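You operate a simulated robot arm through the tools that you are given. There is no shell and no other tool.

Carry out the task below with a simulated two-armed robot. There is one attempt and no reset: what you move stays moved.

TASK
Pick up the scrubbing brush with one hand, pass it to the other hand and put it on the top of the fitting bench.

It is judged by the outcome, as a careful person would: the job done as asked, and still so three seconds after it is handed in. It fails if anything else is knocked over, pushed out of place, dropped, spilled or broken.

THE ROBOT
Two 7-joint arms with two-finger parallel grippers on one trunk, on a base that moves. Base frame: it is fixed to the floor where the robot stands at the start and does not move with it; the origin is under the middle of the robot, x ahead of it, y to its left, z up. Readings come in mm, degrees, newtons and seconds.
The left shoulder is at the start at [21, 101, 1464], the right one opposite. Each reaches about 627 mm from its shoulder. Places, roughly: top of the fitting bench [700, 4600, 800]. Payload 2.4 kg a hand.
The TCP of each hand is the grasp point between the finger pads, 24 mm short of the fingertips. In the tool frame z runs along the fingers and y along their closing line. The gripper opens to 68 mm. The fingers are 17 mm wide and 10 mm thick; the gripper's body (40 by 70 mm) begins 41 mm behind the TCP.
Orientation is that of the tool frame in the base frame, as [roll, pitch, yaw] about the fixed x, y, z axes, in that order (R = Rz(yaw) Ry(pitch) Rx(roll)). With the fingers straight down and closing along the base's y, the tool's x points along the base's -x, its y along +y and its z along -z.

THE INTERFACE
- The arms move only by the tool nudge_tool. It takes "left_commands", "right_commands" or both (then of equal length, played together; a hand with none holds still); each is a list of rows, each a list of 6 numbers: the shift along the tool's x, y, z in units of 30 mm (1.0 is 30 mm), then the turn, a rotation vector about the tool's x, y, z in units of 8 degrees (1.0 is 8 degrees). In form: [[tx, ty, tz, ax, ay, az], ...]. A call has 1 to 20 rows; each row shifts and turns the commanded pose from where the row before left it, along the tool's axes as they then stand. "left_claw" and "right_claw" are, for a hand that has rows, the finger opening in mm, from 0 to 68, set as the call begins (left out, the last holds). A call with a number of a shift or a turn outside -1 to 1 is refused whole. Rows are played at 5 a second. More than 50 mm and 8.6 degrees between two rows, or a gripper value outside its range, and nothing of the call is played. Where a pose cannot be reached the arm comes as near as it can. A force on the tool above 40 N (or 10 N above the force at the start of the call, whichever is more), or a blocked arm, ends the call early, and 0.2 s more pass. Each finger travels about 72 mm/s and halts on what it meets, pressing with about 40 N; the grip force reading is that of the motor and also rises with nothing between the fingers. The clock runs only during rows and for 0.2 s after the last one: add rows that do not move to give the fingers time. It gives the time, the measured TCP pose, the force on the tool (base axes), the opening and the grip force at its end, in the units of the frame above (readings bear some noise), with the torque about the TCP (base axes, N m) and any sound that the robot's microphone picked up.
- Cameras (640 x 400 px; columns grow to the right, rows downward): "scene" is now at [67.1, -25.1, 1581.7]; the picture's right is [-0.41, -0.91, 0.00], its down [-0.83, 0.37, -0.42] and it looks along [0.38, -0.17, -0.91] (base axes); focal length 270 px, centre (320, 200). "left" rides on the left gripper at [84, -11, -75] in its tool frame; the picture's right is [0.13, 0.99, 0.00], its down [-0.60, 0.08, -0.79] and it looks along [-0.79, 0.10, 0.61] (tool axes); focal length 251 px, centre (320, 200). "right" rides on the right gripper at [84, 11, -75] in its tool frame; the picture's right is [-0.13, 0.99, 0.00], its down [-0.60, -0.08, -0.79] and it looks along [-0.79, -0.10, 0.61] (tool axes); focal length 251 px, centre (320, 200). There is no depth. A picture from a camera that has moved, and an enlarged one, comes with that camera's place and axes in the base frame and with its lens.
- snapshot(camera): a new picture of that camera. The clock stands still meanwhile.
- slide_trunk(by): moves the trunk up (or, below 0, down) by that many mm; the arms and the scene camera ride with it, the base frame stays. It gives what a move gives, with no picture.
- base_move(legs): drives the robot by 1 to 6 legs, each [ahead, left, turn to the left] in mm, mm and degrees, along the robot's own axes; the way and the turn of a leg run together, so that a leg with both is an arc; at most 1500 mm and 180 degrees a leg. The arms and the cameras ride along, it lands a little off, and it stops where it bumps. It gives what a move gives.
- aim_head(pan, tilt): turns the head with the scene camera to pan (to the left, within 86 degrees either way) and tilt (down, from -29 to 69), counted from straight ahead of the robot (the tilt from the chest, where the trunk bows). It gives what a move gives.
- zoom(camera, box): a new picture of the part [left, top, right, bottom] of that camera's present view, enlarged. The clock stands still meanwhile.
- job_done(): hands the job in; it is judged then, once.

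Places have to be worked out from the pictures, the camera data and where the tool is seen. Open the grippers and draw the arms clear of the work before you hand the job in, unless the task says otherwise.

The tools are called after "Request:" by a JSON object that holds its "fn" and its "kwargs". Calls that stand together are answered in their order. nudge_tool: Moves the arms, as the interface text tells. Its arguments: {"type":"object","properties":{"left_commands":{"type":"array","items":{"type":"array","items":{"type":"number"}}},"left_claw":{"type":"number"},"right_commands":{"type":"array","items":{"type":"array","items":{"type":"number"}}},"right_claw":{"type":"number"}},"required":[]} The other tools are called the same way: slide_trunk (by) moves the trunk up or down; base_move (legs) drives the base; aim_head (pan, tilt) turns the head that bears the scene camera; snapshot (camera) takes a picture; zoom (camera, box) takes an enlarged picture of a part of a camera's view; job_done () hands the job in.

At the start:

```text
time_s: 0.0
left_position: [222.6, 38.9, 1120.9]
left_orientation: [180.0, 0.0, 179.9]
left_contact_force: [0.4, 0.8, 0.0]
left_wrist_torque: [-0.05, 0.0, -0.02]
left_gripper_width: 68.0
left_grip_force: 0.1
right_position: [261.7, -194.9, 1109.4]
right_orientation: [-180.0, 0.0, 180.0]
right_contact_force: [0.5, -0.6, -0.6]
right_wrist_torque: [0.02, -0.01, -0.02]
right_gripper_width: 68.0
right_grip_force: 0.1
trunk travel left (down, up): [-677.0, 173.0]
robot x, y, heading: [-0.3, 0.4, -0.2]
head pan, tilt (commanded): [-24.3, 65.5]
```

scene: 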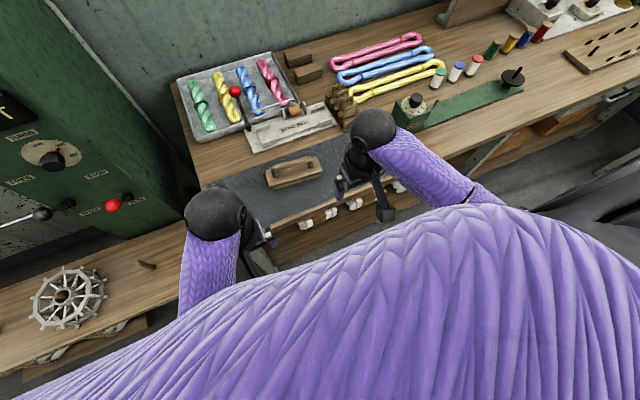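
right: 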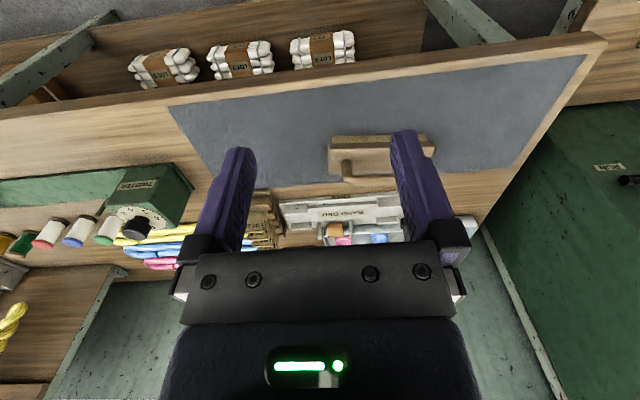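
left: 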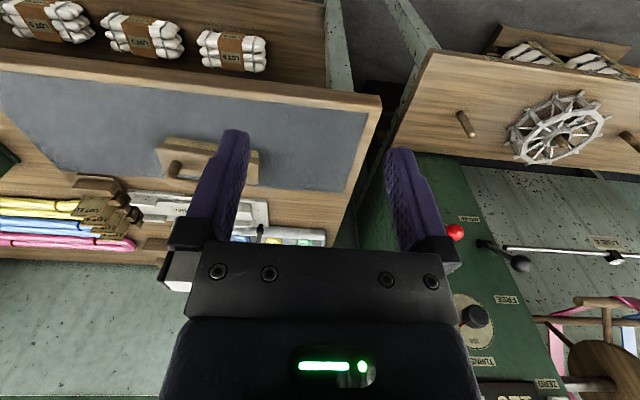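

The pictures show a workbench ahead with a grey mat, and on it a wooden thing with a handle that may be the scrubbing brush. I zoom in on it to make sure.

Request:
{"fn": "zoom", "kwargs": {"camera": "scene", "box": [220, 130, 380, 230]}}

Request:
{"fn": "zoom", "kwargs": {"camera": "right", "box": [240, 80, 480, 230]}}

Request:
{"fn": "zoom", "kwargs": {"camera": "left", "box": [80, 80, 320, 230]}}

```text
4.00 times, centred on (300, 180) of scene
camera zoom: at [67.1, -25.1, 1581.7], right [-0.41, -0.91, 0.0], down [-0.83, 0.37, -0.42], along [0.38, -0.17, -0.91], focal length 1078 px, centre (400, 280)
```

zoom: 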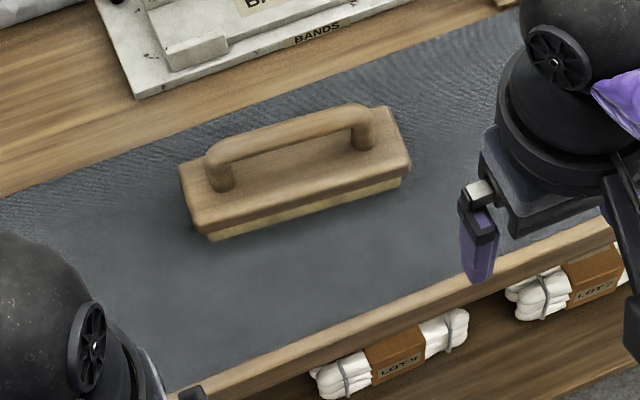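

```text
2.67 times, centred on (360, 155) of right
camera zoom: at [177.3, -184.7, 1183.8], right [0.13, 0.99, 0.0], down [0.6, -0.08, 0.79], along [0.79, -0.1, -0.61], focal length 670 px, centre (213, 320)
```

zoom: 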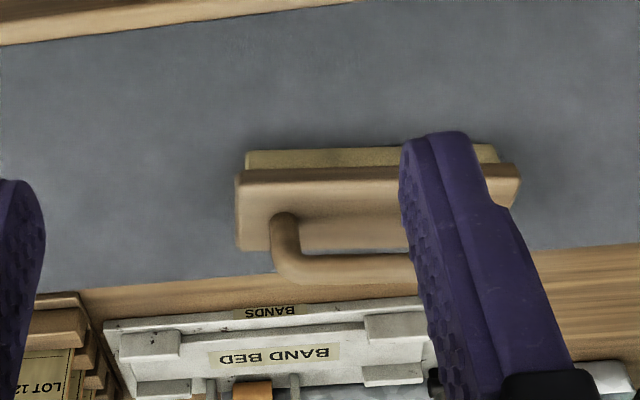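

```text
2.67 times, centred on (200, 155) of left
camera zoom: at [138.0, 27.0, 1196.8], right [-0.13, 0.99, 0.0], down [0.6, 0.08, 0.79], along [0.79, 0.1, -0.61], focal length 670 px, centre (640, 320)
```

zoom: 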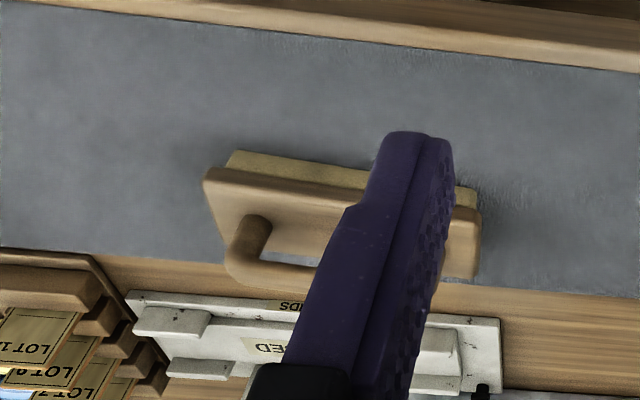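

The wooden block with the bridge handle is the scrubbing brush. Its handle runs roughly along y at about x 476, y -120, and the bar is at z of about 925. Before I touch anything I look around with the head to find the fitting bench and a way to it.

Request:
{"fn": "aim_head", "kwargs": {"pan": 80, "tilt": 15}}

Request:
{"fn": "snapshot", "kwargs": {"camera": "scene"}}

Request:
{"fn": "aim_head", "kwargs": {"pan": 30, "tilt": 20}}

Request:
{"fn": "snapshot", "kwargs": {"camera": "scene"}}

```text
time_s: 1.8
left_position: [222.8, 38.0, 1119.8]
left_orientation: [-180.0, 0.0, 180.0]
left_contact_force: [-1.2, 0.0, 0.5]
left_wrist_torque: [0.02, 0.0, 0.01]
left_gripper_width: 68.1
left_grip_force: 0.0
right_position: [261.2, -194.4, 1108.4]
right_orientation: [-179.9, -0.1, -180.0]
right_contact_force: [0.2, -0.2, 0.4]
right_wrist_torque: [-0.01, -0.01, 0.0]
right_gripper_width: 68.0
right_grip_force: 0.0
trunk travel left (down, up): [-677.0, 173.0]
robot x, y, heading: [-3.7, -0.5, -0.0]
head pan, tilt (commanded): [80.0, 15.0]
```

```text
taken
camera scene: at [28.7, 91.7, 1654.0], right [0.98, -0.17, 0.0], down [-0.05, -0.26, -0.97], along [0.17, 0.95, -0.26], focal length 270 px, centre (320, 200)
```

scene: 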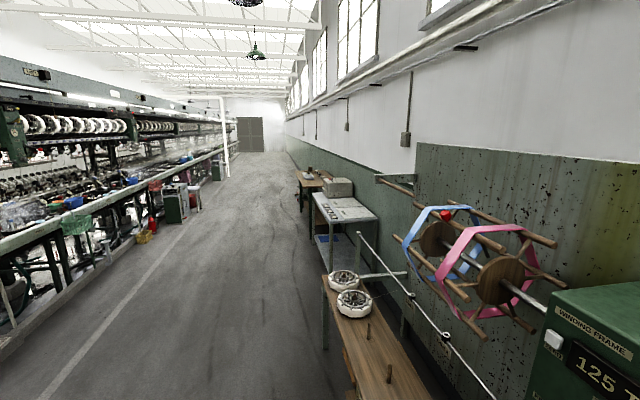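

```text
time_s: 3.0
left_position: [221.8, 36.9, 1120.8]
left_orientation: [179.9, 0.1, 179.9]
left_contact_force: [-0.3, 0.9, -0.4]
left_wrist_torque: [0.02, -0.02, 0.03]
left_gripper_width: 68.2
left_grip_force: 0.1
right_position: [260.8, -195.2, 1109.1]
right_orientation: [-179.9, 0.1, -180.0]
right_contact_force: [-0.5, 1.0, 0.0]
right_wrist_torque: [0.01, -0.02, -0.02]
right_gripper_width: 68.0
right_grip_force: 0.0
trunk travel left (down, up): [-677.0, 173.0]
robot x, y, heading: [3.1, -0.9, -0.1]
head pan, tilt (commanded): [30.0, 20.0]
```

```text
taken
camera scene: at [93.0, 46.3, 1645.9], right [0.5, -0.87, 0.0], down [-0.3, -0.17, -0.94], along [0.81, 0.47, -0.34], focal length 270 px, centre (320, 200)
```

scene: 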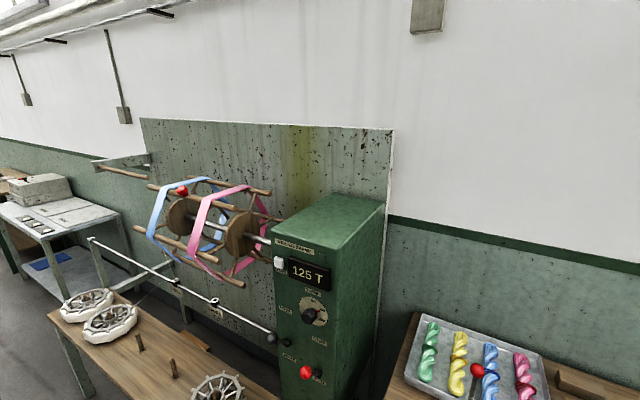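

The corridor runs to the left past the winding frame and a metal table to a farther wooden bench. I turn back to the left view and enlarge the area around y 4600.

Request:
{"fn": "aim_head", "kwargs": {"pan": 78, "tilt": 15}}

Request:
{"fn": "zoom", "kwargs": {"camera": "scene", "box": [240, 130, 440, 255]}}

Request:
{"fn": "zoom", "kwargs": {"camera": "scene", "box": [270, 150, 350, 200]}}

```text
time_s: 4.2
left_position: [223.2, 38.2, 1121.1]
left_orientation: [-180.0, 0.1, -179.9]
left_contact_force: [-0.2, 0.5, 0.1]
left_wrist_torque: [-0.04, 0.0, 0.0]
left_gripper_width: 68.1
left_grip_force: 0.1
right_position: [261.4, -194.2, 1108.9]
right_orientation: [-179.9, 0.0, 180.0]
right_contact_force: [0.0, 0.1, 0.1]
right_wrist_torque: [-0.01, -0.03, -0.01]
right_gripper_width: 68.0
right_grip_force: 0.2
trunk travel left (down, up): [-677.0, 173.0]
robot x, y, heading: [0.0, 0.5, -0.2]
head pan, tilt (commanded): [78.0, 15.0]
```

```text
3.20 times, centred on (340, 192) of scene
camera zoom: at [31.9, 91.0, 1654.1], right [0.98, -0.21, 0.0], down [-0.05, -0.25, -0.97], along [0.2, 0.94, -0.26], focal length 863 px, centre (256, 224)
```

zoom: 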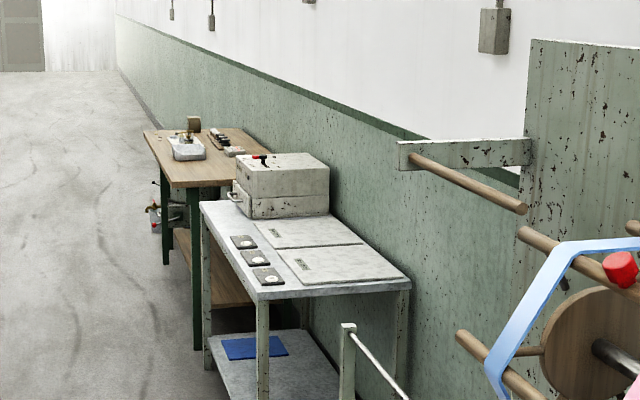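

```text
8.00 times, centred on (310, 175) of scene
camera zoom: at [31.9, 91.0, 1654.1], right [0.98, -0.21, 0.0], down [-0.05, -0.25, -0.97], along [0.2, 0.94, -0.26], focal length 2157 px, centre (400, 400)
```

zoom: 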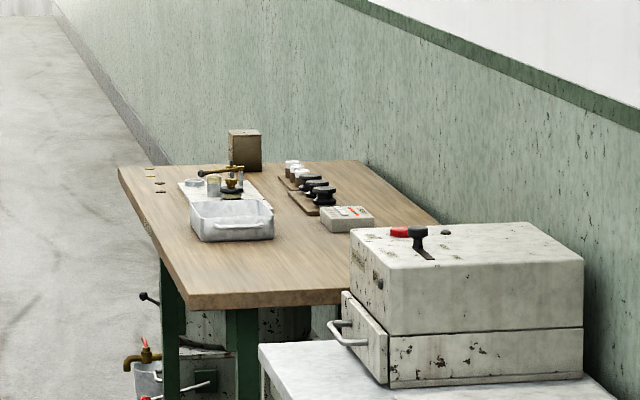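

The fitting bench (wooden top, green legs) runs from about y 3900 to 5550 with its front edge near x 450, and the end nearest to us is free. Now for the pick: I aim the head back at the brush and lower the trunk 150 mm, which keeps the hands above the bench.

Request:
{"fn": "aim_head", "kwargs": {"pan": -15, "tilt": 58}}

Request:
{"fn": "slide_trunk", "kwargs": {"by": -150}}

Request:
{"fn": "snapshot", "kwargs": {"camera": "scene"}}

```text
time_s: 5.8
left_position: [223.0, 38.9, 1120.8]
left_orientation: [-180.0, 0.0, -180.0]
left_contact_force: [0.2, 0.4, -0.4]
left_wrist_torque: [-0.01, -0.04, 0.0]
left_gripper_width: 68.0
left_grip_force: 0.0
right_position: [261.6, -194.1, 1109.6]
right_orientation: [-179.9, 0.0, -180.0]
right_contact_force: [0.0, 0.3, 0.1]
right_wrist_torque: [0.04, -0.02, 0.0]
right_gripper_width: 68.1
right_grip_force: 0.1
trunk travel left (down, up): [-677.0, 173.0]
robot x, y, heading: [0.9, 2.1, 0.2]
head pan, tilt (commanded): [-15.0, 58.0]
```

```text
time_s: 7.6
left_position: [222.8, 42.6, 969.4]
left_orientation: [179.3, 0.1, -179.9]
left_contact_force: [0.1, 0.2, -0.4]
left_wrist_torque: [0.0, 0.01, 0.01]
left_gripper_width: 68.2
left_grip_force: 0.1
right_position: [261.8, -194.5, 958.7]
right_orientation: [-179.9, -0.1, -179.9]
right_contact_force: [-0.1, -0.4, 0.5]
right_wrist_torque: [-0.01, 0.01, 0.05]
right_gripper_width: 68.1
right_grip_force: 0.0
trunk travel left (down, up): [-527.0, 323.0]
robot x, y, heading: [2.3, 1.5, -0.0]
head pan, tilt (commanded): [-15.0, 58.0]
```

```text
taken
camera scene: at [85.4, -18.1, 1440.0], right [-0.26, -0.97, 0.0], down [-0.82, 0.22, -0.53], along [0.51, -0.14, -0.85], focal length 270 px, centre (320, 200)
```

scene: 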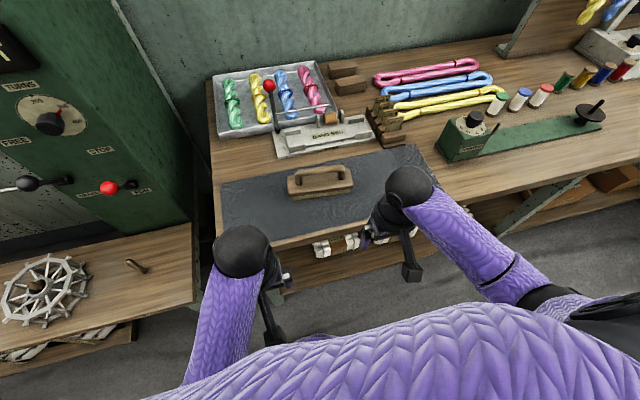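

The view is clear. The right hand goes up 120 mm while it turns about its vertical axis, so that the fingers end up closing across the brush handle (along x) with its camera on the outer side.

Request:
{"fn": "nudge_tool", "kwargs": {"right_commands": [[0, 0, -1, 0, 0, 0], [0, 0, -1, 0, 0, 0], [0, 0, -1, 0, 0, -1], [0, 0, -1, 0, 0, -1], [0, 0, 0, 0, 0, -1], [0, 0, 0, 0, 0, -1], [0, 0, 0, 0, 0, -1], [0, 0, 0, 0, 0, -1]], "right_claw": 68}}

Request:
{"fn": "snapshot", "kwargs": {"camera": "scene"}}

```text
time_s: 9.4
left_position: [221.5, 40.7, 968.7]
left_orientation: [179.6, -0.1, 179.8]
left_contact_force: [0.6, -0.3, -0.2]
left_wrist_torque: [-0.03, -0.01, -0.01]
left_gripper_width: 68.3
left_grip_force: 0.0
right_position: [261.4, -194.4, 1078.1]
right_orientation: [180.0, 0.0, -131.8]
right_contact_force: [-0.1, 0.2, -1.2]
right_wrist_torque: [-0.02, -0.01, -0.02]
right_gripper_width: 68.0
right_grip_force: 0.0
trunk travel left (down, up): [-527.0, 323.0]
robot x, y, heading: [-0.1, 0.3, -0.1]
head pan, tilt (commanded): [-15.0, 58.0]
```

```text
taken
camera scene: at [85.5, -18.2, 1439.9], right [-0.26, -0.97, 0.0], down [-0.82, 0.22, -0.53], along [0.51, -0.14, -0.85], focal length 270 px, centre (320, 200)
```

scene: 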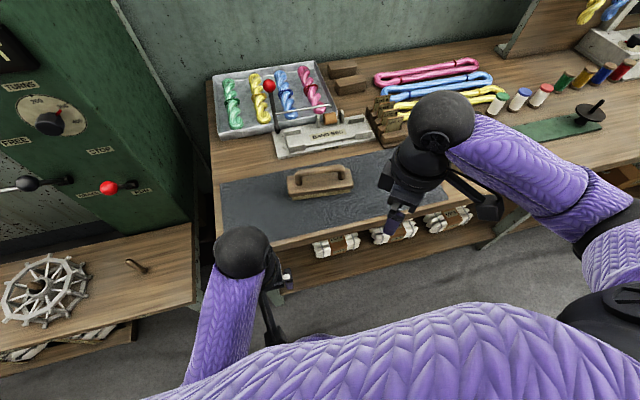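

The turn goes smoothly. I finish the turn to closing along x, then carry the right hand forward to above the right half of the handle at a safe height.

Request:
{"fn": "nudge_tool", "kwargs": {"right_commands": [[0, 0, 0, 0, 0, -1], [0, 0, 0, 0, 0, -1], [0, 0, 0, 0, 0, -1], [0, 0, 0, 0, 0, -1], [0, 0, 0, 0, 0, -1], [0, 0, 0, 0, 0, -0.22], [-0.2, -0.9, 0, 0, 0, 0], [-0.2, -0.9, 0, 0, 0, 0], [-0.2, -0.9, 0, 0, 0, 0], [-0.2, -0.9, 0, 0, 0, 0], [-0.2, -0.9, 0, 0, 0, 0], [-0.2, -0.9, 0, 0, 0, 0], [-0.2, -0.9, 0, 0, 0, 0], [-0.1, -0.86, 0, 0, 0, 0]]}}

Request:
{"fn": "snapshot", "kwargs": {"camera": "scene"}}

Request:
{"fn": "snapshot", "kwargs": {"camera": "right"}}

```text
time_s: 12.4
left_position: [221.7, 42.6, 969.5]
left_orientation: [179.5, 0.0, -180.0]
left_contact_force: [0.6, 0.1, 0.6]
left_wrist_torque: [-0.04, -0.03, 0.02]
left_gripper_width: 68.0
left_grip_force: 0.1
right_position: [475.8, -150.5, 1079.7]
right_orientation: [-179.9, -0.1, -90.1]
right_contact_force: [0.9, -0.3, -0.5]
right_wrist_torque: [0.0, 0.0, -0.03]
right_gripper_width: 68.2
right_grip_force: 0.0
trunk travel left (down, up): [-527.0, 323.0]
robot x, y, heading: [0.8, 3.1, 0.0]
head pan, tilt (commanded): [-15.0, 58.0]
```

```text
taken
camera scene: at [85.9, -17.4, 1439.9], right [-0.26, -0.97, 0.0], down [-0.82, 0.22, -0.53], along [0.51, -0.14, -0.85], focal length 270 px, centre (320, 200)
```

scene: 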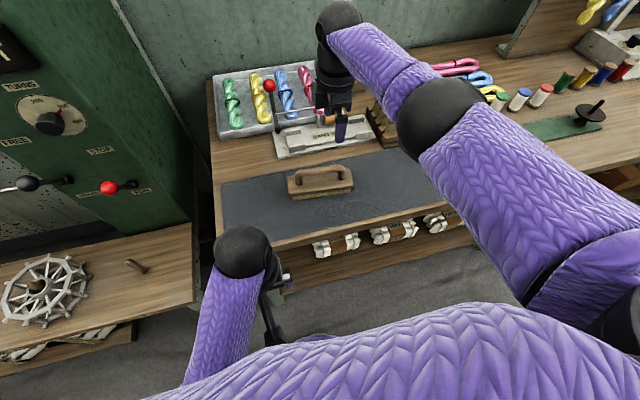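

```text
taken
camera right: at [465.2, -235.6, 1153.8], right [-0.99, 0.13, 0.0], down [0.08, 0.61, 0.79], along [0.1, 0.79, -0.61], focal length 251 px, centre (320, 200)
```

right: 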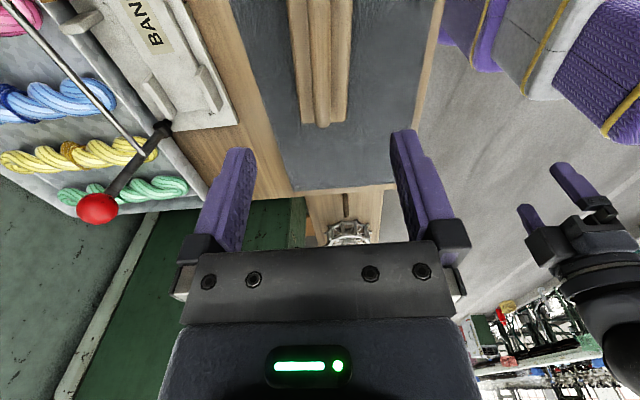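

The right hand's camera now looks along the brush from above. I enlarge both views to measure where the handle lies and how it is angled.

Request:
{"fn": "zoom", "kwargs": {"camera": "right", "box": [220, 0, 420, 125]}}

Request:
{"fn": "zoom", "kwargs": {"camera": "scene", "box": [270, 80, 430, 220]}}

```text
3.20 times, centred on (320, 62) of right
camera zoom: at [465.2, -235.6, 1153.8], right [-0.99, 0.13, 0.0], down [0.08, 0.61, 0.79], along [0.1, 0.79, -0.61], focal length 805 px, centre (320, 640)
```

zoom: 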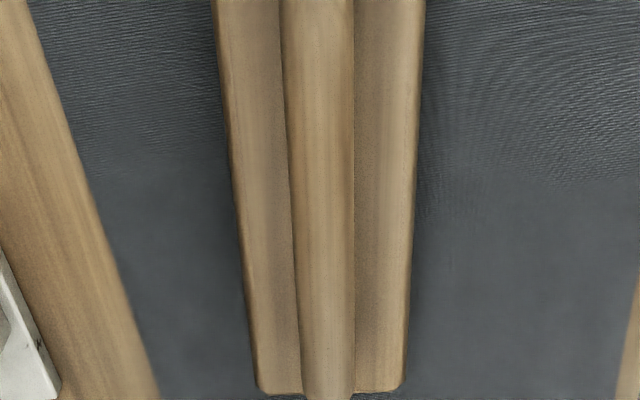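

```text
2.86 times, centred on (350, 150) of scene
camera zoom: at [85.9, -17.4, 1439.9], right [-0.26, -0.97, 0.0], down [-0.82, 0.22, -0.53], along [0.51, -0.14, -0.85], focal length 770 px, centre (234, 343)
```

zoom: 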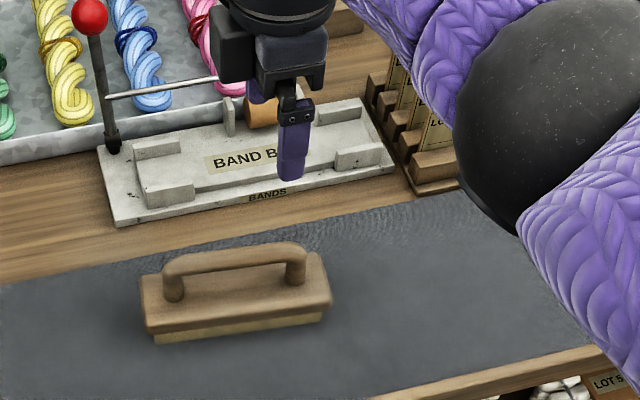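

From the pictures the brush axis is turned about 5° from y. The handle is centred near (478, -121, 922), the bar is about 17 mm thick and the block top is near z 888. I turn the right hand to match and tilt it 20° outward to leave room for the left hand, then raise the left hand a little.

Request:
{"fn": "nudge_tool", "kwargs": {"right_commands": [[0, 0, 0, 0, 0, 0.66], [0, 0, 0, 0, -1, 0], [0, 0, 0, 0, -1, 0], [0, 0, 0, 0, -0.5, 0]], "left_commands": [[0, 0, -0.5, 0, 0, 0], [0, 0, -0.5, 0, 0, 0], [0, 0, -0.5, 0, 0, 0], [0, 0, -0.5, 0, 0, 0]]}}

Request:
{"fn": "snapshot", "kwargs": {"camera": "right"}}

Request:
{"fn": "snapshot", "kwargs": {"camera": "scene"}}

```text
time_s: 12.9
left_position: [223.7, 107.7, 972.8]
left_orientation: [166.9, 0.4, 178.5]
left_contact_force: [-0.2, -0.6, 0.1]
left_wrist_torque: [0.02, -0.03, 0.0]
left_gripper_width: 67.9
left_grip_force: 0.0
right_position: [477.3, -150.7, 1078.4]
right_orientation: [179.9, 3.7, -95.3]
right_contact_force: [0.3, 0.8, -0.1]
right_wrist_torque: [0.01, 0.01, -0.01]
right_gripper_width: 68.1
right_grip_force: 0.0
trunk travel left (down, up): [-527.0, 323.0]
robot x, y, heading: [-1.7, -1.2, 0.3]
head pan, tilt (commanded): [-15.0, 58.0]
stopped in row 2 (left hand): the arm was blocked; the commanded pose is now the measured one
```

```text
taken
camera right: at [457.0, -239.2, 1147.7], right [-0.97, 0.22, 0.01], down [0.13, 0.54, 0.83], along [0.18, 0.81, -0.56], focal length 251 px, centre (320, 200)
```

right: 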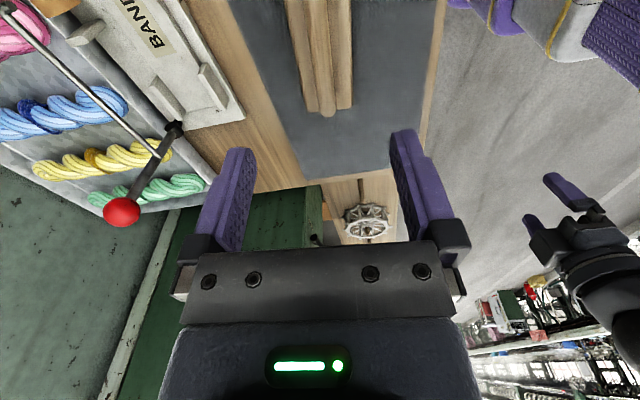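

```text
taken
camera scene: at [85.7, -18.8, 1439.9], right [-0.26, -0.97, 0.0], down [-0.82, 0.22, -0.53], along [0.51, -0.14, -0.85], focal length 270 px, centre (320, 200)
```

scene: 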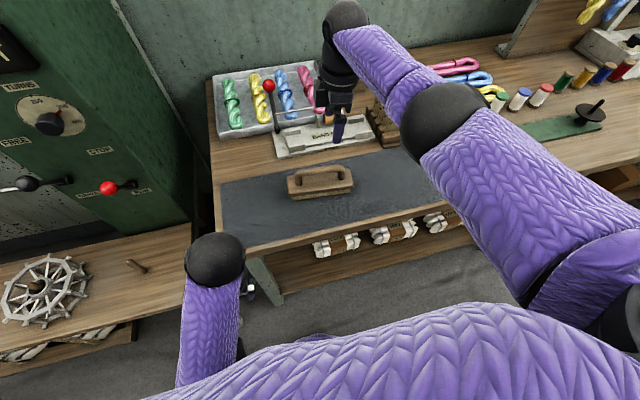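

The left arm met a limit on going up and shifted outward to y 108, but it is clear of everything, so I leave it there. I finish the right hand's outward tilt, with the right hand alone moving.

Request:
{"fn": "nudge_tool", "kwargs": {"right_commands": [[0, 0, 0, 0, -1, 0], [0, 0, 0, 0, -1, 0], [0, 0, 0, 0, 0, 0]]}}

Request:
{"fn": "zoom", "kwargs": {"camera": "right", "box": [220, 0, 420, 125]}}

Request:
{"fn": "snapshot", "kwargs": {"camera": "scene"}}

```text
time_s: 13.7
left_position: [222.9, 108.2, 973.5]
left_orientation: [167.1, 0.4, 178.5]
left_contact_force: [0.2, 0.3, 0.2]
left_wrist_torque: [0.01, 0.01, 0.0]
left_gripper_width: 67.8
left_grip_force: 0.1
right_position: [476.3, -150.8, 1078.4]
right_orientation: [180.0, 19.8, -95.4]
right_contact_force: [-0.4, 0.0, 0.5]
right_wrist_torque: [-0.04, 0.03, 0.0]
right_gripper_width: 68.0
right_grip_force: 0.0
trunk travel left (down, up): [-527.0, 323.0]
robot x, y, heading: [-2.9, -2.3, -0.3]
head pan, tilt (commanded): [-15.0, 58.0]
```

```text
3.20 times, centred on (320, 62) of right
camera zoom: at [455.3, -254.6, 1120.4], right [-0.98, 0.21, 0.04], down [0.11, 0.29, 0.95], along [0.19, 0.93, -0.31], focal length 805 px, centre (320, 640)
```

zoom: 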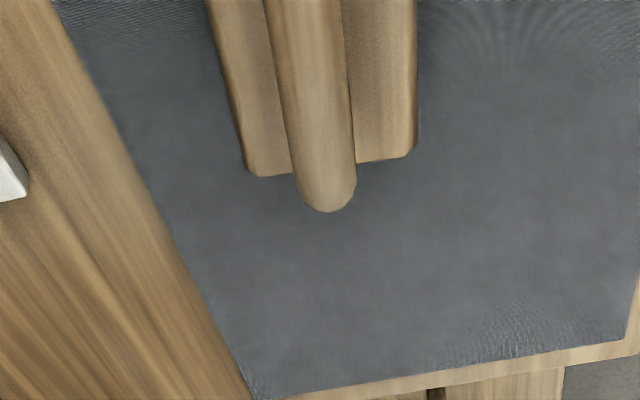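

```text
taken
camera scene: at [85.7, -18.1, 1439.9], right [-0.26, -0.97, 0.0], down [-0.82, 0.22, -0.53], along [0.51, -0.14, -0.85], focal length 270 px, centre (320, 200)
```

scene: 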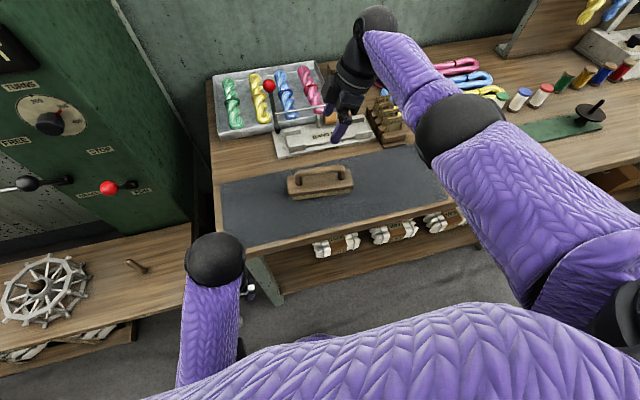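

The handle line passes x of about 476 at y -150, right under the right hand at (476, -151). I lower with the trunk to about 45 mm above the grasp and check again.

Request:
{"fn": "slide_trunk", "kwargs": {"by": -105}}

Request:
{"fn": "snapshot", "kwargs": {"camera": "right"}}

Request:
{"fn": "snapshot", "kwargs": {"camera": "scene"}}

```text
time_s: 15.1
left_position: [226.1, 126.5, 868.2]
left_orientation: [164.0, 0.8, 178.4]
left_contact_force: [0.5, 0.0, -0.7]
left_wrist_torque: [0.02, 0.04, 0.03]
left_gripper_width: 67.9
left_grip_force: 0.0
right_position: [475.8, -150.2, 974.2]
right_orientation: [179.9, 19.6, -95.4]
right_contact_force: [-0.5, -0.2, 0.6]
right_wrist_torque: [0.01, -0.03, 0.03]
right_gripper_width: 67.7
right_grip_force: 0.1
trunk travel left (down, up): [-422.0, 428.0]
robot x, y, heading: [2.7, 0.5, 0.4]
head pan, tilt (commanded): [-15.0, 58.0]
```

```text
taken
camera right: at [455.3, -254.5, 1016.0], right [-0.98, 0.22, 0.04], down [0.11, 0.29, 0.95], along [0.19, 0.93, -0.31], focal length 251 px, centre (320, 200)
```

right: 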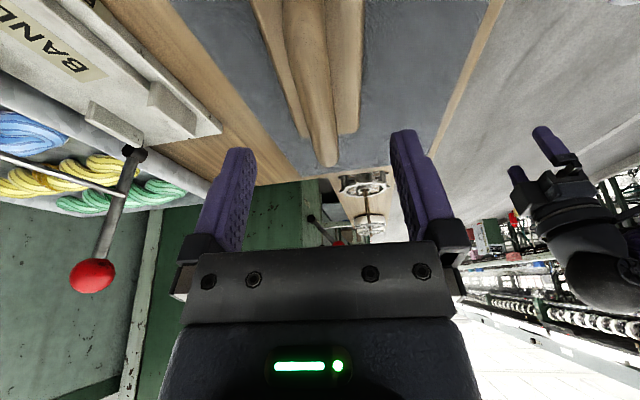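

```text
taken
camera scene: at [96.0, -18.0, 1334.5], right [-0.26, -0.97, 0.0], down [-0.82, 0.22, -0.53], along [0.51, -0.14, -0.85], focal length 270 px, centre (320, 200)
```

scene: 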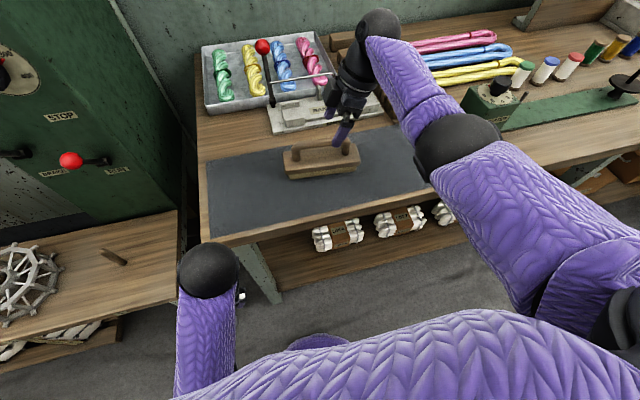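

The hand is 48 mm above the bar. I enlarge the view between the fingers to check sideways alignment before the last descent.

Request:
{"fn": "zoom", "kwargs": {"camera": "right", "box": [220, 0, 420, 200]}}

Request:
{"fn": "zoom", "kwargs": {"camera": "scene", "box": [260, 90, 400, 190]}}

```text
2.00 times, centred on (320, 100) of right
camera zoom: at [455.3, -254.5, 1016.0], right [-0.98, 0.22, 0.04], down [0.11, 0.29, 0.95], along [0.19, 0.93, -0.31], focal length 503 px, centre (320, 400)
```

zoom: 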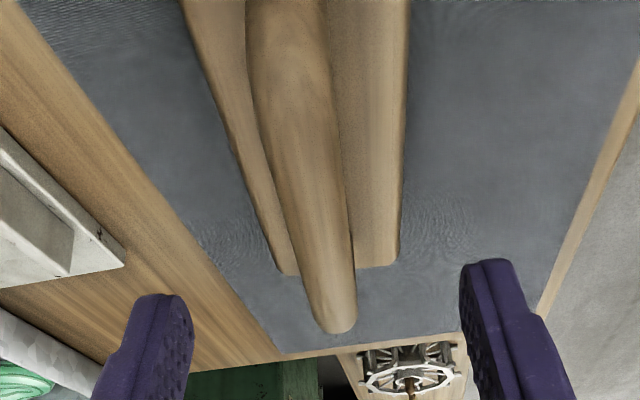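

```text
4.00 times, centred on (330, 140) of scene
camera zoom: at [96.0, -18.0, 1334.5], right [-0.26, -0.97, 0.0], down [-0.82, 0.22, -0.53], along [0.51, -0.14, -0.85], focal length 1078 px, centre (280, 440)
```

zoom: 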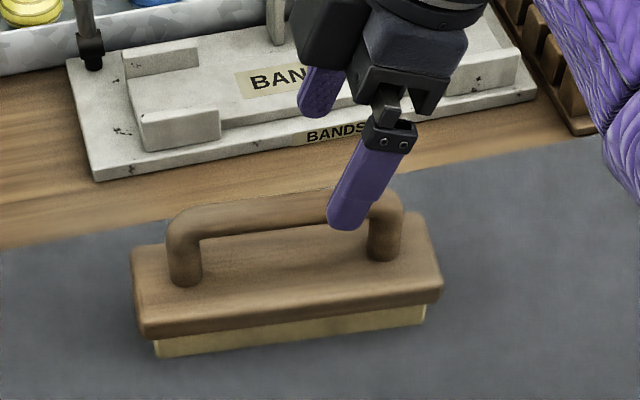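

The bar is centred between the fingers to within about 1.5 mm. I go down the last 50 mm so the bar sits at the finger pads.

Request:
{"fn": "slide_trunk", "kwargs": {"by": -50}}

Request:
{"fn": "zoom", "kwargs": {"camera": "scene", "box": [260, 90, 400, 190]}}

Request:
{"fn": "snapshot", "kwargs": {"camera": "right"}}

```text
time_s: 16.0
left_position: [226.6, 142.6, 816.1]
left_orientation: [160.7, 0.8, 177.6]
left_contact_force: [-0.2, 0.4, 0.1]
left_wrist_torque: [0.01, -0.02, 0.03]
left_gripper_width: 68.2
left_grip_force: 0.1
right_position: [476.0, -151.7, 923.2]
right_orientation: [180.0, 19.6, -95.4]
right_contact_force: [-0.2, -0.1, -0.3]
right_wrist_torque: [0.01, -0.03, 0.0]
right_gripper_width: 68.2
right_grip_force: 0.0
trunk travel left (down, up): [-372.0, 478.0]
robot x, y, heading: [-1.0, -0.1, 0.1]
head pan, tilt (commanded): [-15.0, 58.0]
```

```text
4.00 times, centred on (330, 140) of scene
camera zoom: at [103.0, -18.1, 1284.1], right [-0.26, -0.97, 0.0], down [-0.82, 0.22, -0.53], along [0.51, -0.14, -0.85], focal length 1078 px, centre (280, 440)
```

zoom: 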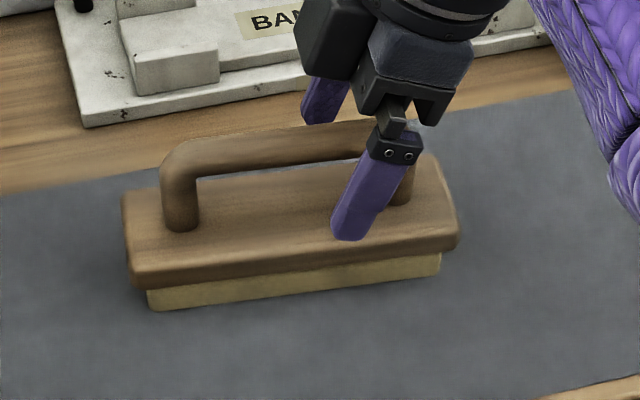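

```text
taken
camera right: at [455.2, -254.4, 965.8], right [-0.98, 0.21, 0.04], down [0.11, 0.29, 0.95], along [0.19, 0.93, -0.31], focal length 251 px, centre (320, 200)
```

right: 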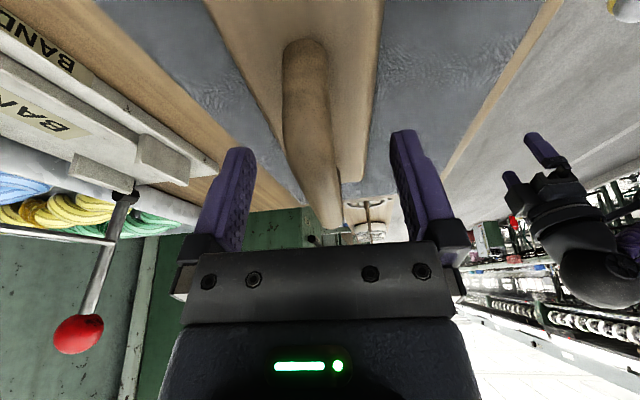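

The bar lies right at the grasp point between the right fingers (row 180, column 321, as predicted). I close the right gripper.

Request:
{"fn": "nudge_tool", "kwargs": {"right_commands": [[0, 0, 0, 0, 0, 0], [0, 0, 0, 0, 0, 0], [0, 0, 0, 0, 0, 0], [0, 0, 0, 0, 0, 0], [0, 0, 0, 0, 0, 0]], "right_claw": 0}}

Request:
{"fn": "snapshot", "kwargs": {"camera": "right"}}

```text
time_s: 17.2
left_position: [223.5, 142.3, 815.6]
left_orientation: [160.7, 0.3, 177.3]
left_contact_force: [0.6, 0.0, -0.3]
left_wrist_torque: [-0.03, 0.0, 0.01]
left_gripper_width: 68.0
left_grip_force: 0.0
right_position: [476.6, -150.9, 922.2]
right_orientation: [179.9, 19.5, -95.5]
right_contact_force: [1.4, -0.4, 0.9]
right_wrist_torque: [0.03, 0.01, -0.01]
right_gripper_width: 17.4
right_grip_force: 36.3
trunk travel left (down, up): [-372.0, 478.0]
robot x, y, heading: [-3.0, -1.4, -0.0]
head pan, tilt (commanded): [-15.0, 58.0]
```

```text
taken
camera right: at [455.4, -254.5, 965.7], right [-0.98, 0.21, 0.04], down [0.11, 0.29, 0.95], along [0.19, 0.93, -0.31], focal length 251 px, centre (320, 200)
```

right: 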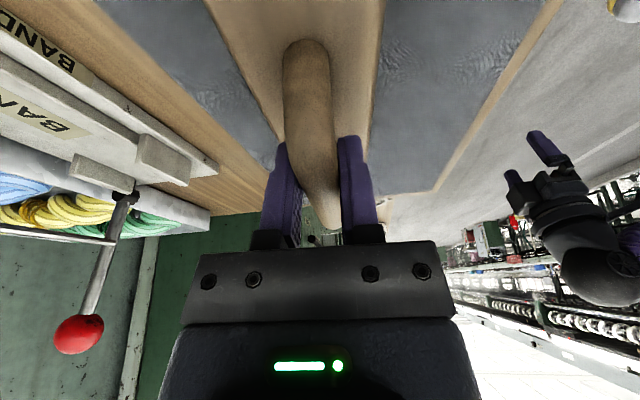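

The grip is firm: 17.4 mm opening, 36 N. I lift straight up with the trunk by 180 mm.

Request:
{"fn": "slide_trunk", "kwargs": {"by": 180}}

Request:
{"fn": "snapshot", "kwargs": {"camera": "scene"}}

Request:
{"fn": "snapshot", "kwargs": {"camera": "right"}}

```text
time_s: 18.2
left_position: [222.0, 149.7, 883.4]
left_orientation: [159.4, 0.2, 177.2]
left_contact_force: [-0.5, 0.3, -0.5]
left_wrist_torque: [-0.01, 0.01, -0.02]
left_gripper_width: 67.9
left_grip_force: 0.0
right_position: [476.3, -149.7, 992.9]
right_orientation: [-179.8, 19.7, -95.2]
right_contact_force: [0.9, 0.4, 0.7]
right_wrist_torque: [0.02, 0.01, 0.05]
right_gripper_width: 0.0
right_grip_force: 23.3
trunk travel left (down, up): [-439.0, 410.0]
robot x, y, heading: [2.5, -1.0, 0.1]
head pan, tilt (commanded): [-15.0, 58.0]
stopped: the arm was blocked; the commanded pose is now the measured one
```

```text
taken
camera scene: at [94.0, -18.0, 1353.3], right [-0.26, -0.97, 0.0], down [-0.82, 0.22, -0.53], along [0.51, -0.14, -0.85], focal length 270 px, centre (320, 200)
```

scene: 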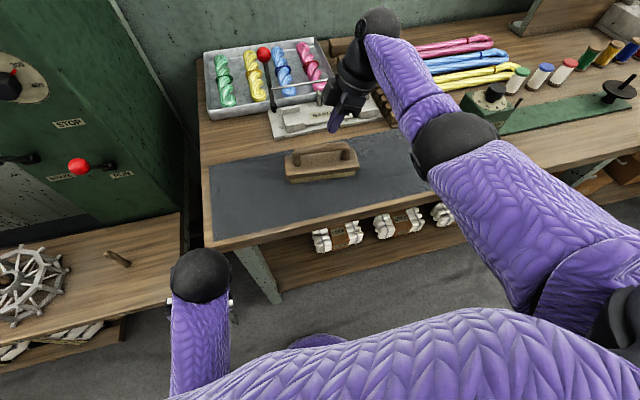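

```text
taken
camera right: at [455.5, -254.0, 1035.8], right [-0.98, 0.21, 0.04], down [0.1, 0.29, 0.95], along [0.19, 0.93, -0.31], focal length 251 px, centre (320, 200)
```

right: 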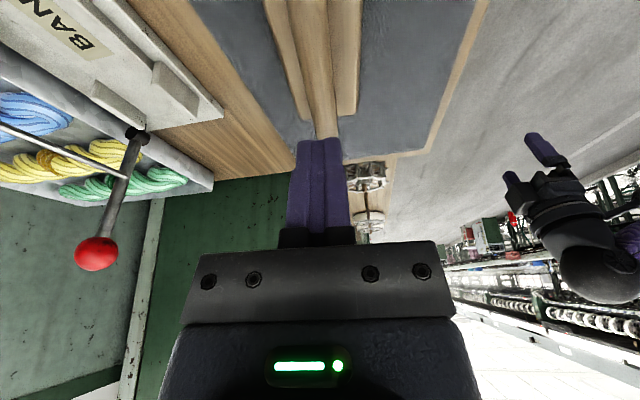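

The grip slipped: the right fingers closed to 0 and the brush is still on the mat. The lift also stopped because the left arm was blocked. I look closely at the brush and the left arm before going on.

Request:
{"fn": "zoom", "kwargs": {"camera": "scene", "box": [260, 110, 400, 210]}}

Request:
{"fn": "snapshot", "kwargs": {"camera": "left"}}

Request:
{"fn": "zoom", "kwargs": {"camera": "right", "box": [220, 0, 420, 200]}}

```text
4.00 times, centred on (330, 160) of scene
camera zoom: at [94.0, -18.0, 1353.3], right [-0.26, -0.97, 0.0], down [-0.82, 0.22, -0.53], along [0.51, -0.14, -0.85], focal length 1078 px, centre (280, 360)
```

zoom: 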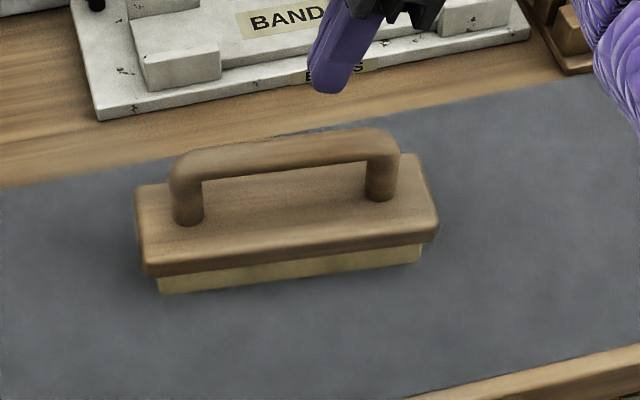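

```text
taken
camera left: at [135.6, 116.9, 950.7], right [-0.09, 0.93, 0.35], down [0.59, -0.23, 0.77], along [0.8, 0.27, -0.53], focal length 251 px, centre (320, 200)
```

left: 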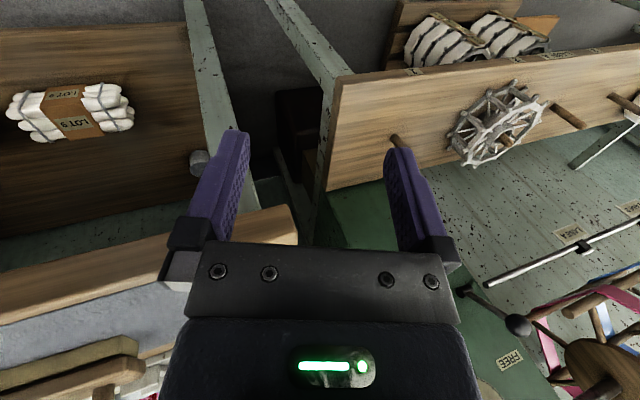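

```text
2.00 times, centred on (320, 100) of right
camera zoom: at [455.5, -254.0, 1035.8], right [-0.98, 0.21, 0.04], down [0.1, 0.29, 0.95], along [0.19, 0.93, -0.31], focal length 503 px, centre (320, 400)
```

zoom: 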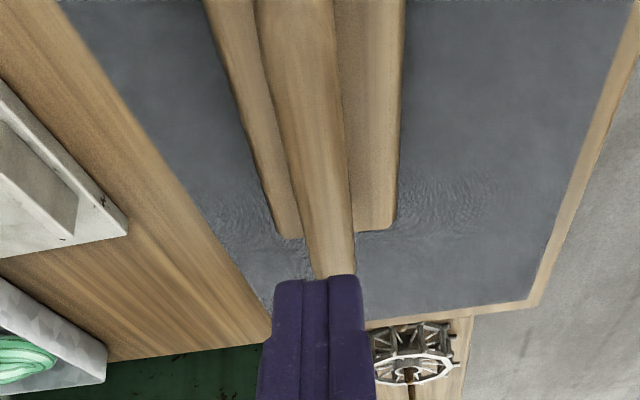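

The brush still stands upright in about the same place, so it slipped out without falling. First I free the left arm, which sits cramped near the chest: I move it up and outward in small steps.

Request:
{"fn": "nudge_tool", "kwargs": {"left_commands": [[0, 0.65, -0.29, 0, 0, 0], [0, 0.65, -0.29, 0, 0, 0], [0, 0.65, -0.29, 0, 0, 0], [0, 0.65, -0.29, 0, 0, 0]]}}

Request:
{"fn": "snapshot", "kwargs": {"camera": "scene"}}

```text
time_s: 18.7
left_position: [226.6, 170.7, 905.7]
left_orientation: [159.7, 1.2, 177.3]
left_contact_force: [3.7, 3.0, -3.3]
left_wrist_torque: [-0.12, -0.07, -0.14]
left_gripper_width: 67.9
left_grip_force: 0.0
right_position: [476.5, -151.0, 991.8]
right_orientation: [-179.8, 19.6, -95.4]
right_contact_force: [-0.4, 0.1, -0.4]
right_wrist_torque: [0.01, 0.0, -0.02]
right_gripper_width: 0.0
right_grip_force: 23.4
trunk travel left (down, up): [-439.0, 410.0]
robot x, y, heading: [2.2, 0.7, 0.2]
head pan, tilt (commanded): [-15.0, 58.0]
stopped in row 2 (left hand): the force on the tool passed its limit at 79 N (the readings are from after the stop); the commanded pose is now the measured one
```

```text
taken
camera scene: at [93.8, -18.3, 1352.6], right [-0.26, -0.97, 0.0], down [-0.82, 0.22, -0.53], along [0.51, -0.14, -0.85], focal length 270 px, centre (320, 200)
```

scene: 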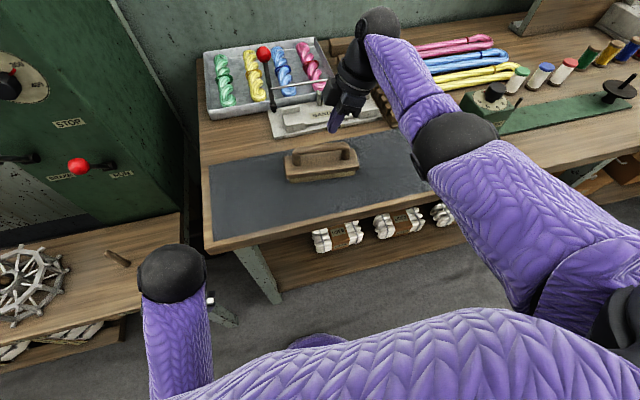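

The left hand touched something at its outer side (79 N, now nearly relieved), probably the corner of the neighbouring bench with the reel. I look with the left camera before moving it again.

Request:
{"fn": "snapshot", "kwargs": {"camera": "left"}}

Request:
{"fn": "aim_head", "kwargs": {"pan": 45, "tilt": 60}}

Request:
{"fn": "snapshot", "kwargs": {"camera": "scene"}}

```text
taken
camera left: at [138.6, 138.3, 971.0], right [-0.09, 0.94, 0.34], down [0.58, -0.23, 0.78], along [0.81, 0.27, -0.52], focal length 251 px, centre (320, 200)
```

left: 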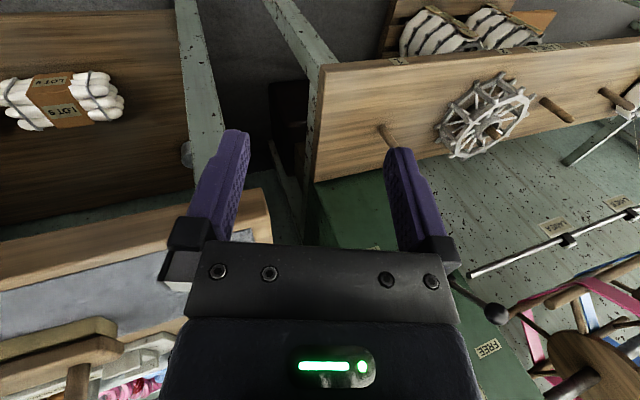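

```text
time_s: 20.0
left_position: [225.8, 171.5, 904.7]
left_orientation: [159.7, 1.2, 177.5]
left_contact_force: [5.8, 1.0, -4.6]
left_wrist_torque: [0.03, -0.01, 0.07]
left_gripper_width: 67.9
left_grip_force: 0.0
right_position: [476.9, -149.2, 992.8]
right_orientation: [-179.8, 19.7, -95.3]
right_contact_force: [0.0, 0.2, 0.0]
right_wrist_torque: [-0.03, -0.01, -0.03]
right_gripper_width: 0.1
right_grip_force: 23.6
trunk travel left (down, up): [-439.0, 410.0]
robot x, y, heading: [2.3, -0.5, 0.0]
head pan, tilt (commanded): [45.0, 60.0]
```

```text
taken
camera scene: at [74.5, 46.9, 1350.2], right [0.71, -0.71, 0.0], down [-0.61, -0.61, -0.5], along [0.35, 0.35, -0.87], focal length 270 px, centre (320, 200)
```

scene: 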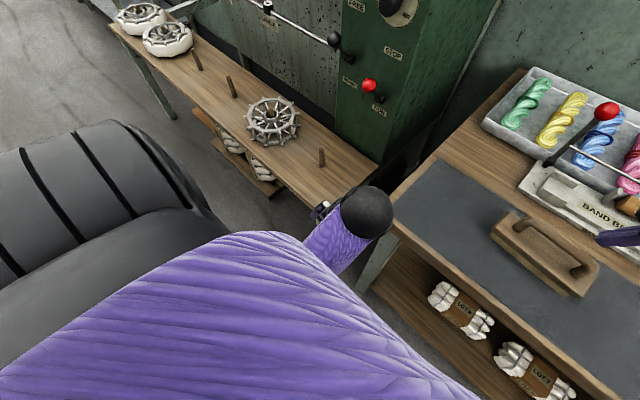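

The force residue pushes the tool forward and down, so the left gripper's camera mount seems to be caught on the robot's own chest. The hand is also close to the end of the left bench (y about 210). I move it inward into the gap between the benches, then slightly forward.

Request:
{"fn": "nudge_tool", "kwargs": {"left_commands": [[-0.4, -0.62, -0.24, 0, 0, 0], [-0.4, -0.62, -0.24, 0, 0, 0], [-0.5, 0, 0, 0, 0, 0], [-0.5, 0, 0, 0, 0, 0]]}}

Request:
{"fn": "snapshot", "kwargs": {"camera": "scene"}}

Request:
{"fn": "snapshot", "kwargs": {"camera": "left"}}

```text
time_s: 20.4
left_position: [234.3, 160.2, 904.1]
left_orientation: [158.3, 1.0, 177.0]
left_contact_force: [10.0, 3.5, -9.5]
left_wrist_torque: [0.01, -0.26, -0.06]
left_gripper_width: 67.9
left_grip_force: 0.1
right_position: [476.2, -150.8, 993.7]
right_orientation: [-179.8, 19.7, -95.3]
right_contact_force: [-0.3, 0.6, -0.6]
right_wrist_torque: [-0.03, 0.03, 0.01]
right_gripper_width: 0.2
right_grip_force: 23.8
trunk travel left (down, up): [-439.0, 410.0]
robot x, y, heading: [-2.8, -1.4, 0.1]
head pan, tilt (commanded): [45.0, 60.0]
stopped in row 2 (left hand): the force on the tool passed its limit at 48 N (the readings are from after the stop); the commanded pose is now the measured one
```

```text
taken
camera scene: at [74.3, 47.3, 1350.2], right [0.71, -0.71, 0.0], down [-0.61, -0.61, -0.5], along [0.35, 0.35, -0.87], focal length 270 px, centre (320, 200)
```

scene: 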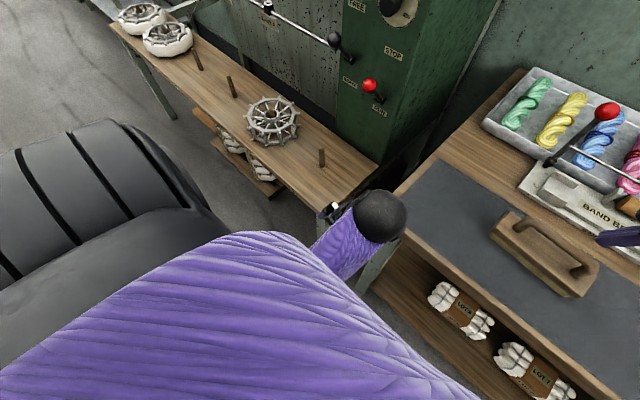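

```text
taken
camera left: at [146.0, 127.8, 970.0], right [-0.09, 0.93, 0.36], down [0.58, -0.25, 0.78], along [0.81, 0.28, -0.51], focal length 251 px, centre (320, 200)
```

left: 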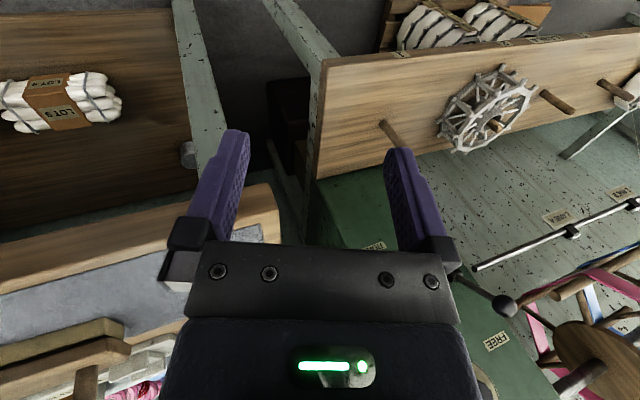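

The contact is still pushing the hand forward and down, so the obstacle is behind and above it: the robot's chest. I back away from it, forward and down into the gap, in gentle steps.

Request:
{"fn": "nudge_tool", "kwargs": {"left_commands": [[-0.4, -0.18, 0.45, 0, 0, 0], [-0.4, -0.18, 0.45, 0, 0, 0], [-0.5, 0, 0, 0, 0, 0], [-0.5, 0, 0, 0, 0, 0]]}}

Request:
{"fn": "snapshot", "kwargs": {"camera": "scene"}}

```text
time_s: 21.4
left_position: [286.5, 162.1, 875.6]
left_orientation: [157.6, 0.5, 176.9]
left_contact_force: [0.7, -0.2, -0.5]
left_wrist_torque: [0.01, 0.06, 0.02]
left_gripper_width: 68.2
left_grip_force: 0.0
right_position: [476.3, -151.0, 992.4]
right_orientation: [-179.8, 19.8, -95.3]
right_contact_force: [0.5, 0.4, 0.7]
right_wrist_torque: [0.0, -0.01, 0.02]
right_gripper_width: 0.2
right_grip_force: 23.6
trunk travel left (down, up): [-439.0, 410.0]
robot x, y, heading: [0.4, 0.2, 0.0]
head pan, tilt (commanded): [45.0, 60.0]
```

```text
taken
camera scene: at [74.6, 46.8, 1350.1], right [0.71, -0.71, 0.0], down [-0.61, -0.61, -0.5], along [0.35, 0.35, -0.87], focal length 270 px, centre (320, 200)
```

scene: 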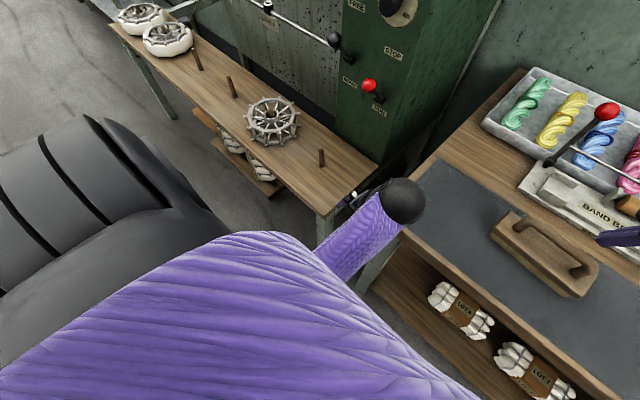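

The left hand is free now (force about 0) in the gap between the benches. I raise it straight up, then forward over the bench height, away from the chest.

Request:
{"fn": "nudge_tool", "kwargs": {"left_commands": [[0, 0.358, -0.934, 0, 0, 0], [0, 0.358, -0.934, 0, 0, 0], [-0.4, 0.33, -0.86, 0, 0, 0], [-0.6, 0.28, -0.75, 0, 0, 0], [-0.6, 0.28, -0.75, 0, 0, 0]]}}

Request:
{"fn": "snapshot", "kwargs": {"camera": "scene"}}

```text
time_s: 22.0
left_position: [288.7, 176.9, 921.1]
left_orientation: [154.8, 1.3, 177.3]
left_contact_force: [7.4, 8.8, -4.6]
left_wrist_torque: [-0.35, 0.01, -0.59]
left_gripper_width: 67.9
left_grip_force: 0.0
right_position: [475.8, -150.0, 991.9]
right_orientation: [-179.7, 19.7, -95.2]
right_contact_force: [-0.2, -0.7, 0.5]
right_wrist_torque: [0.02, 0.03, -0.01]
right_gripper_width: 0.0
right_grip_force: 23.4
trunk travel left (down, up): [-439.0, 410.0]
robot x, y, heading: [-2.4, 0.5, 0.1]
head pan, tilt (commanded): [45.0, 60.0]
stopped in row 2 (left hand): the force on the tool passed its limit at 73 N (the readings are from after the stop); the commanded pose is now the measured one
```

```text
taken
camera scene: at [74.5, 47.0, 1350.1], right [0.71, -0.71, 0.0], down [-0.61, -0.61, -0.5], along [0.35, 0.35, -0.87], focal length 270 px, centre (320, 200)
```

scene: 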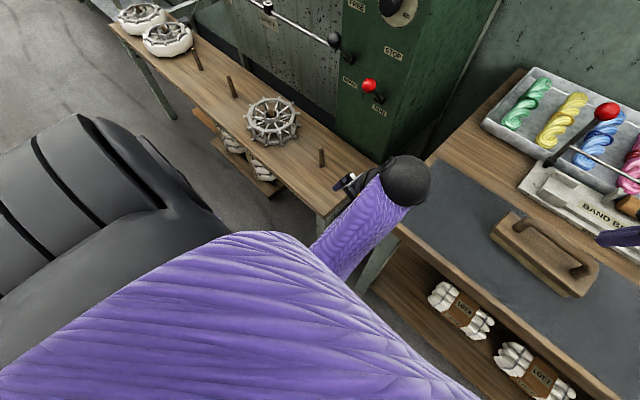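

The hand is being pressed by its own forearm: raising it close to the body folds the wrist too far. I relieve it by going a bit forward and down, then raise the whole trunk, which lifts both hands together.

Request:
{"fn": "nudge_tool", "kwargs": {"left_commands": [[-0.3, -0.35, 0.5, 0, 0, 0], [-0.3, -0.35, 0.5, 0, 0, 0], [0, -0.2, 0.3, 0, 0, 0]]}}

Request:
{"fn": "slide_trunk", "kwargs": {"by": 120}}

Request:
{"fn": "snapshot", "kwargs": {"camera": "scene"}}

```text
time_s: 22.8
left_position: [305.0, 176.4, 872.5]
left_orientation: [153.6, 1.1, 177.5]
left_contact_force: [-0.3, 0.3, 0.0]
left_wrist_torque: [0.01, 0.0, 0.0]
left_gripper_width: 67.9
left_grip_force: 0.0
right_position: [474.9, -150.3, 992.5]
right_orientation: [-179.8, 19.7, -95.3]
right_contact_force: [0.2, 0.2, -0.7]
right_wrist_torque: [0.03, -0.03, 0.03]
right_gripper_width: 0.1
right_grip_force: 23.7
trunk travel left (down, up): [-439.0, 410.0]
robot x, y, heading: [-2.1, 1.5, 0.0]
head pan, tilt (commanded): [45.0, 60.0]
```

```text
time_s: 24.3
left_position: [304.9, 193.0, 993.6]
left_orientation: [151.3, 0.8, 177.8]
left_contact_force: [-0.3, 0.1, -0.2]
left_wrist_torque: [0.0, 0.01, -0.01]
left_gripper_width: 68.1
left_grip_force: 0.1
right_position: [476.8, -150.0, 1112.2]
right_orientation: [-179.8, 19.7, -95.4]
right_contact_force: [0.2, -0.8, 0.2]
right_wrist_torque: [0.0, 0.01, 0.02]
right_gripper_width: 0.0
right_grip_force: 23.4
trunk travel left (down, up): [-559.0, 290.0]
robot x, y, heading: [-1.4, 0.3, 0.0]
head pan, tilt (commanded): [45.0, 60.0]
```

```text
taken
camera scene: at [64.2, 46.9, 1470.5], right [0.71, -0.71, 0.0], down [-0.61, -0.61, -0.5], along [0.35, 0.35, -0.87], focal length 270 px, centre (320, 200)
```

scene: 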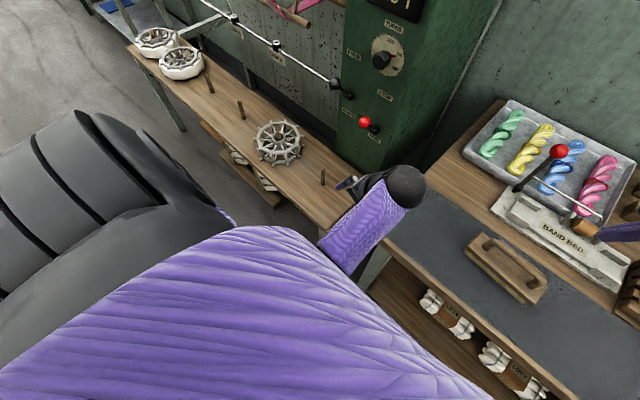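

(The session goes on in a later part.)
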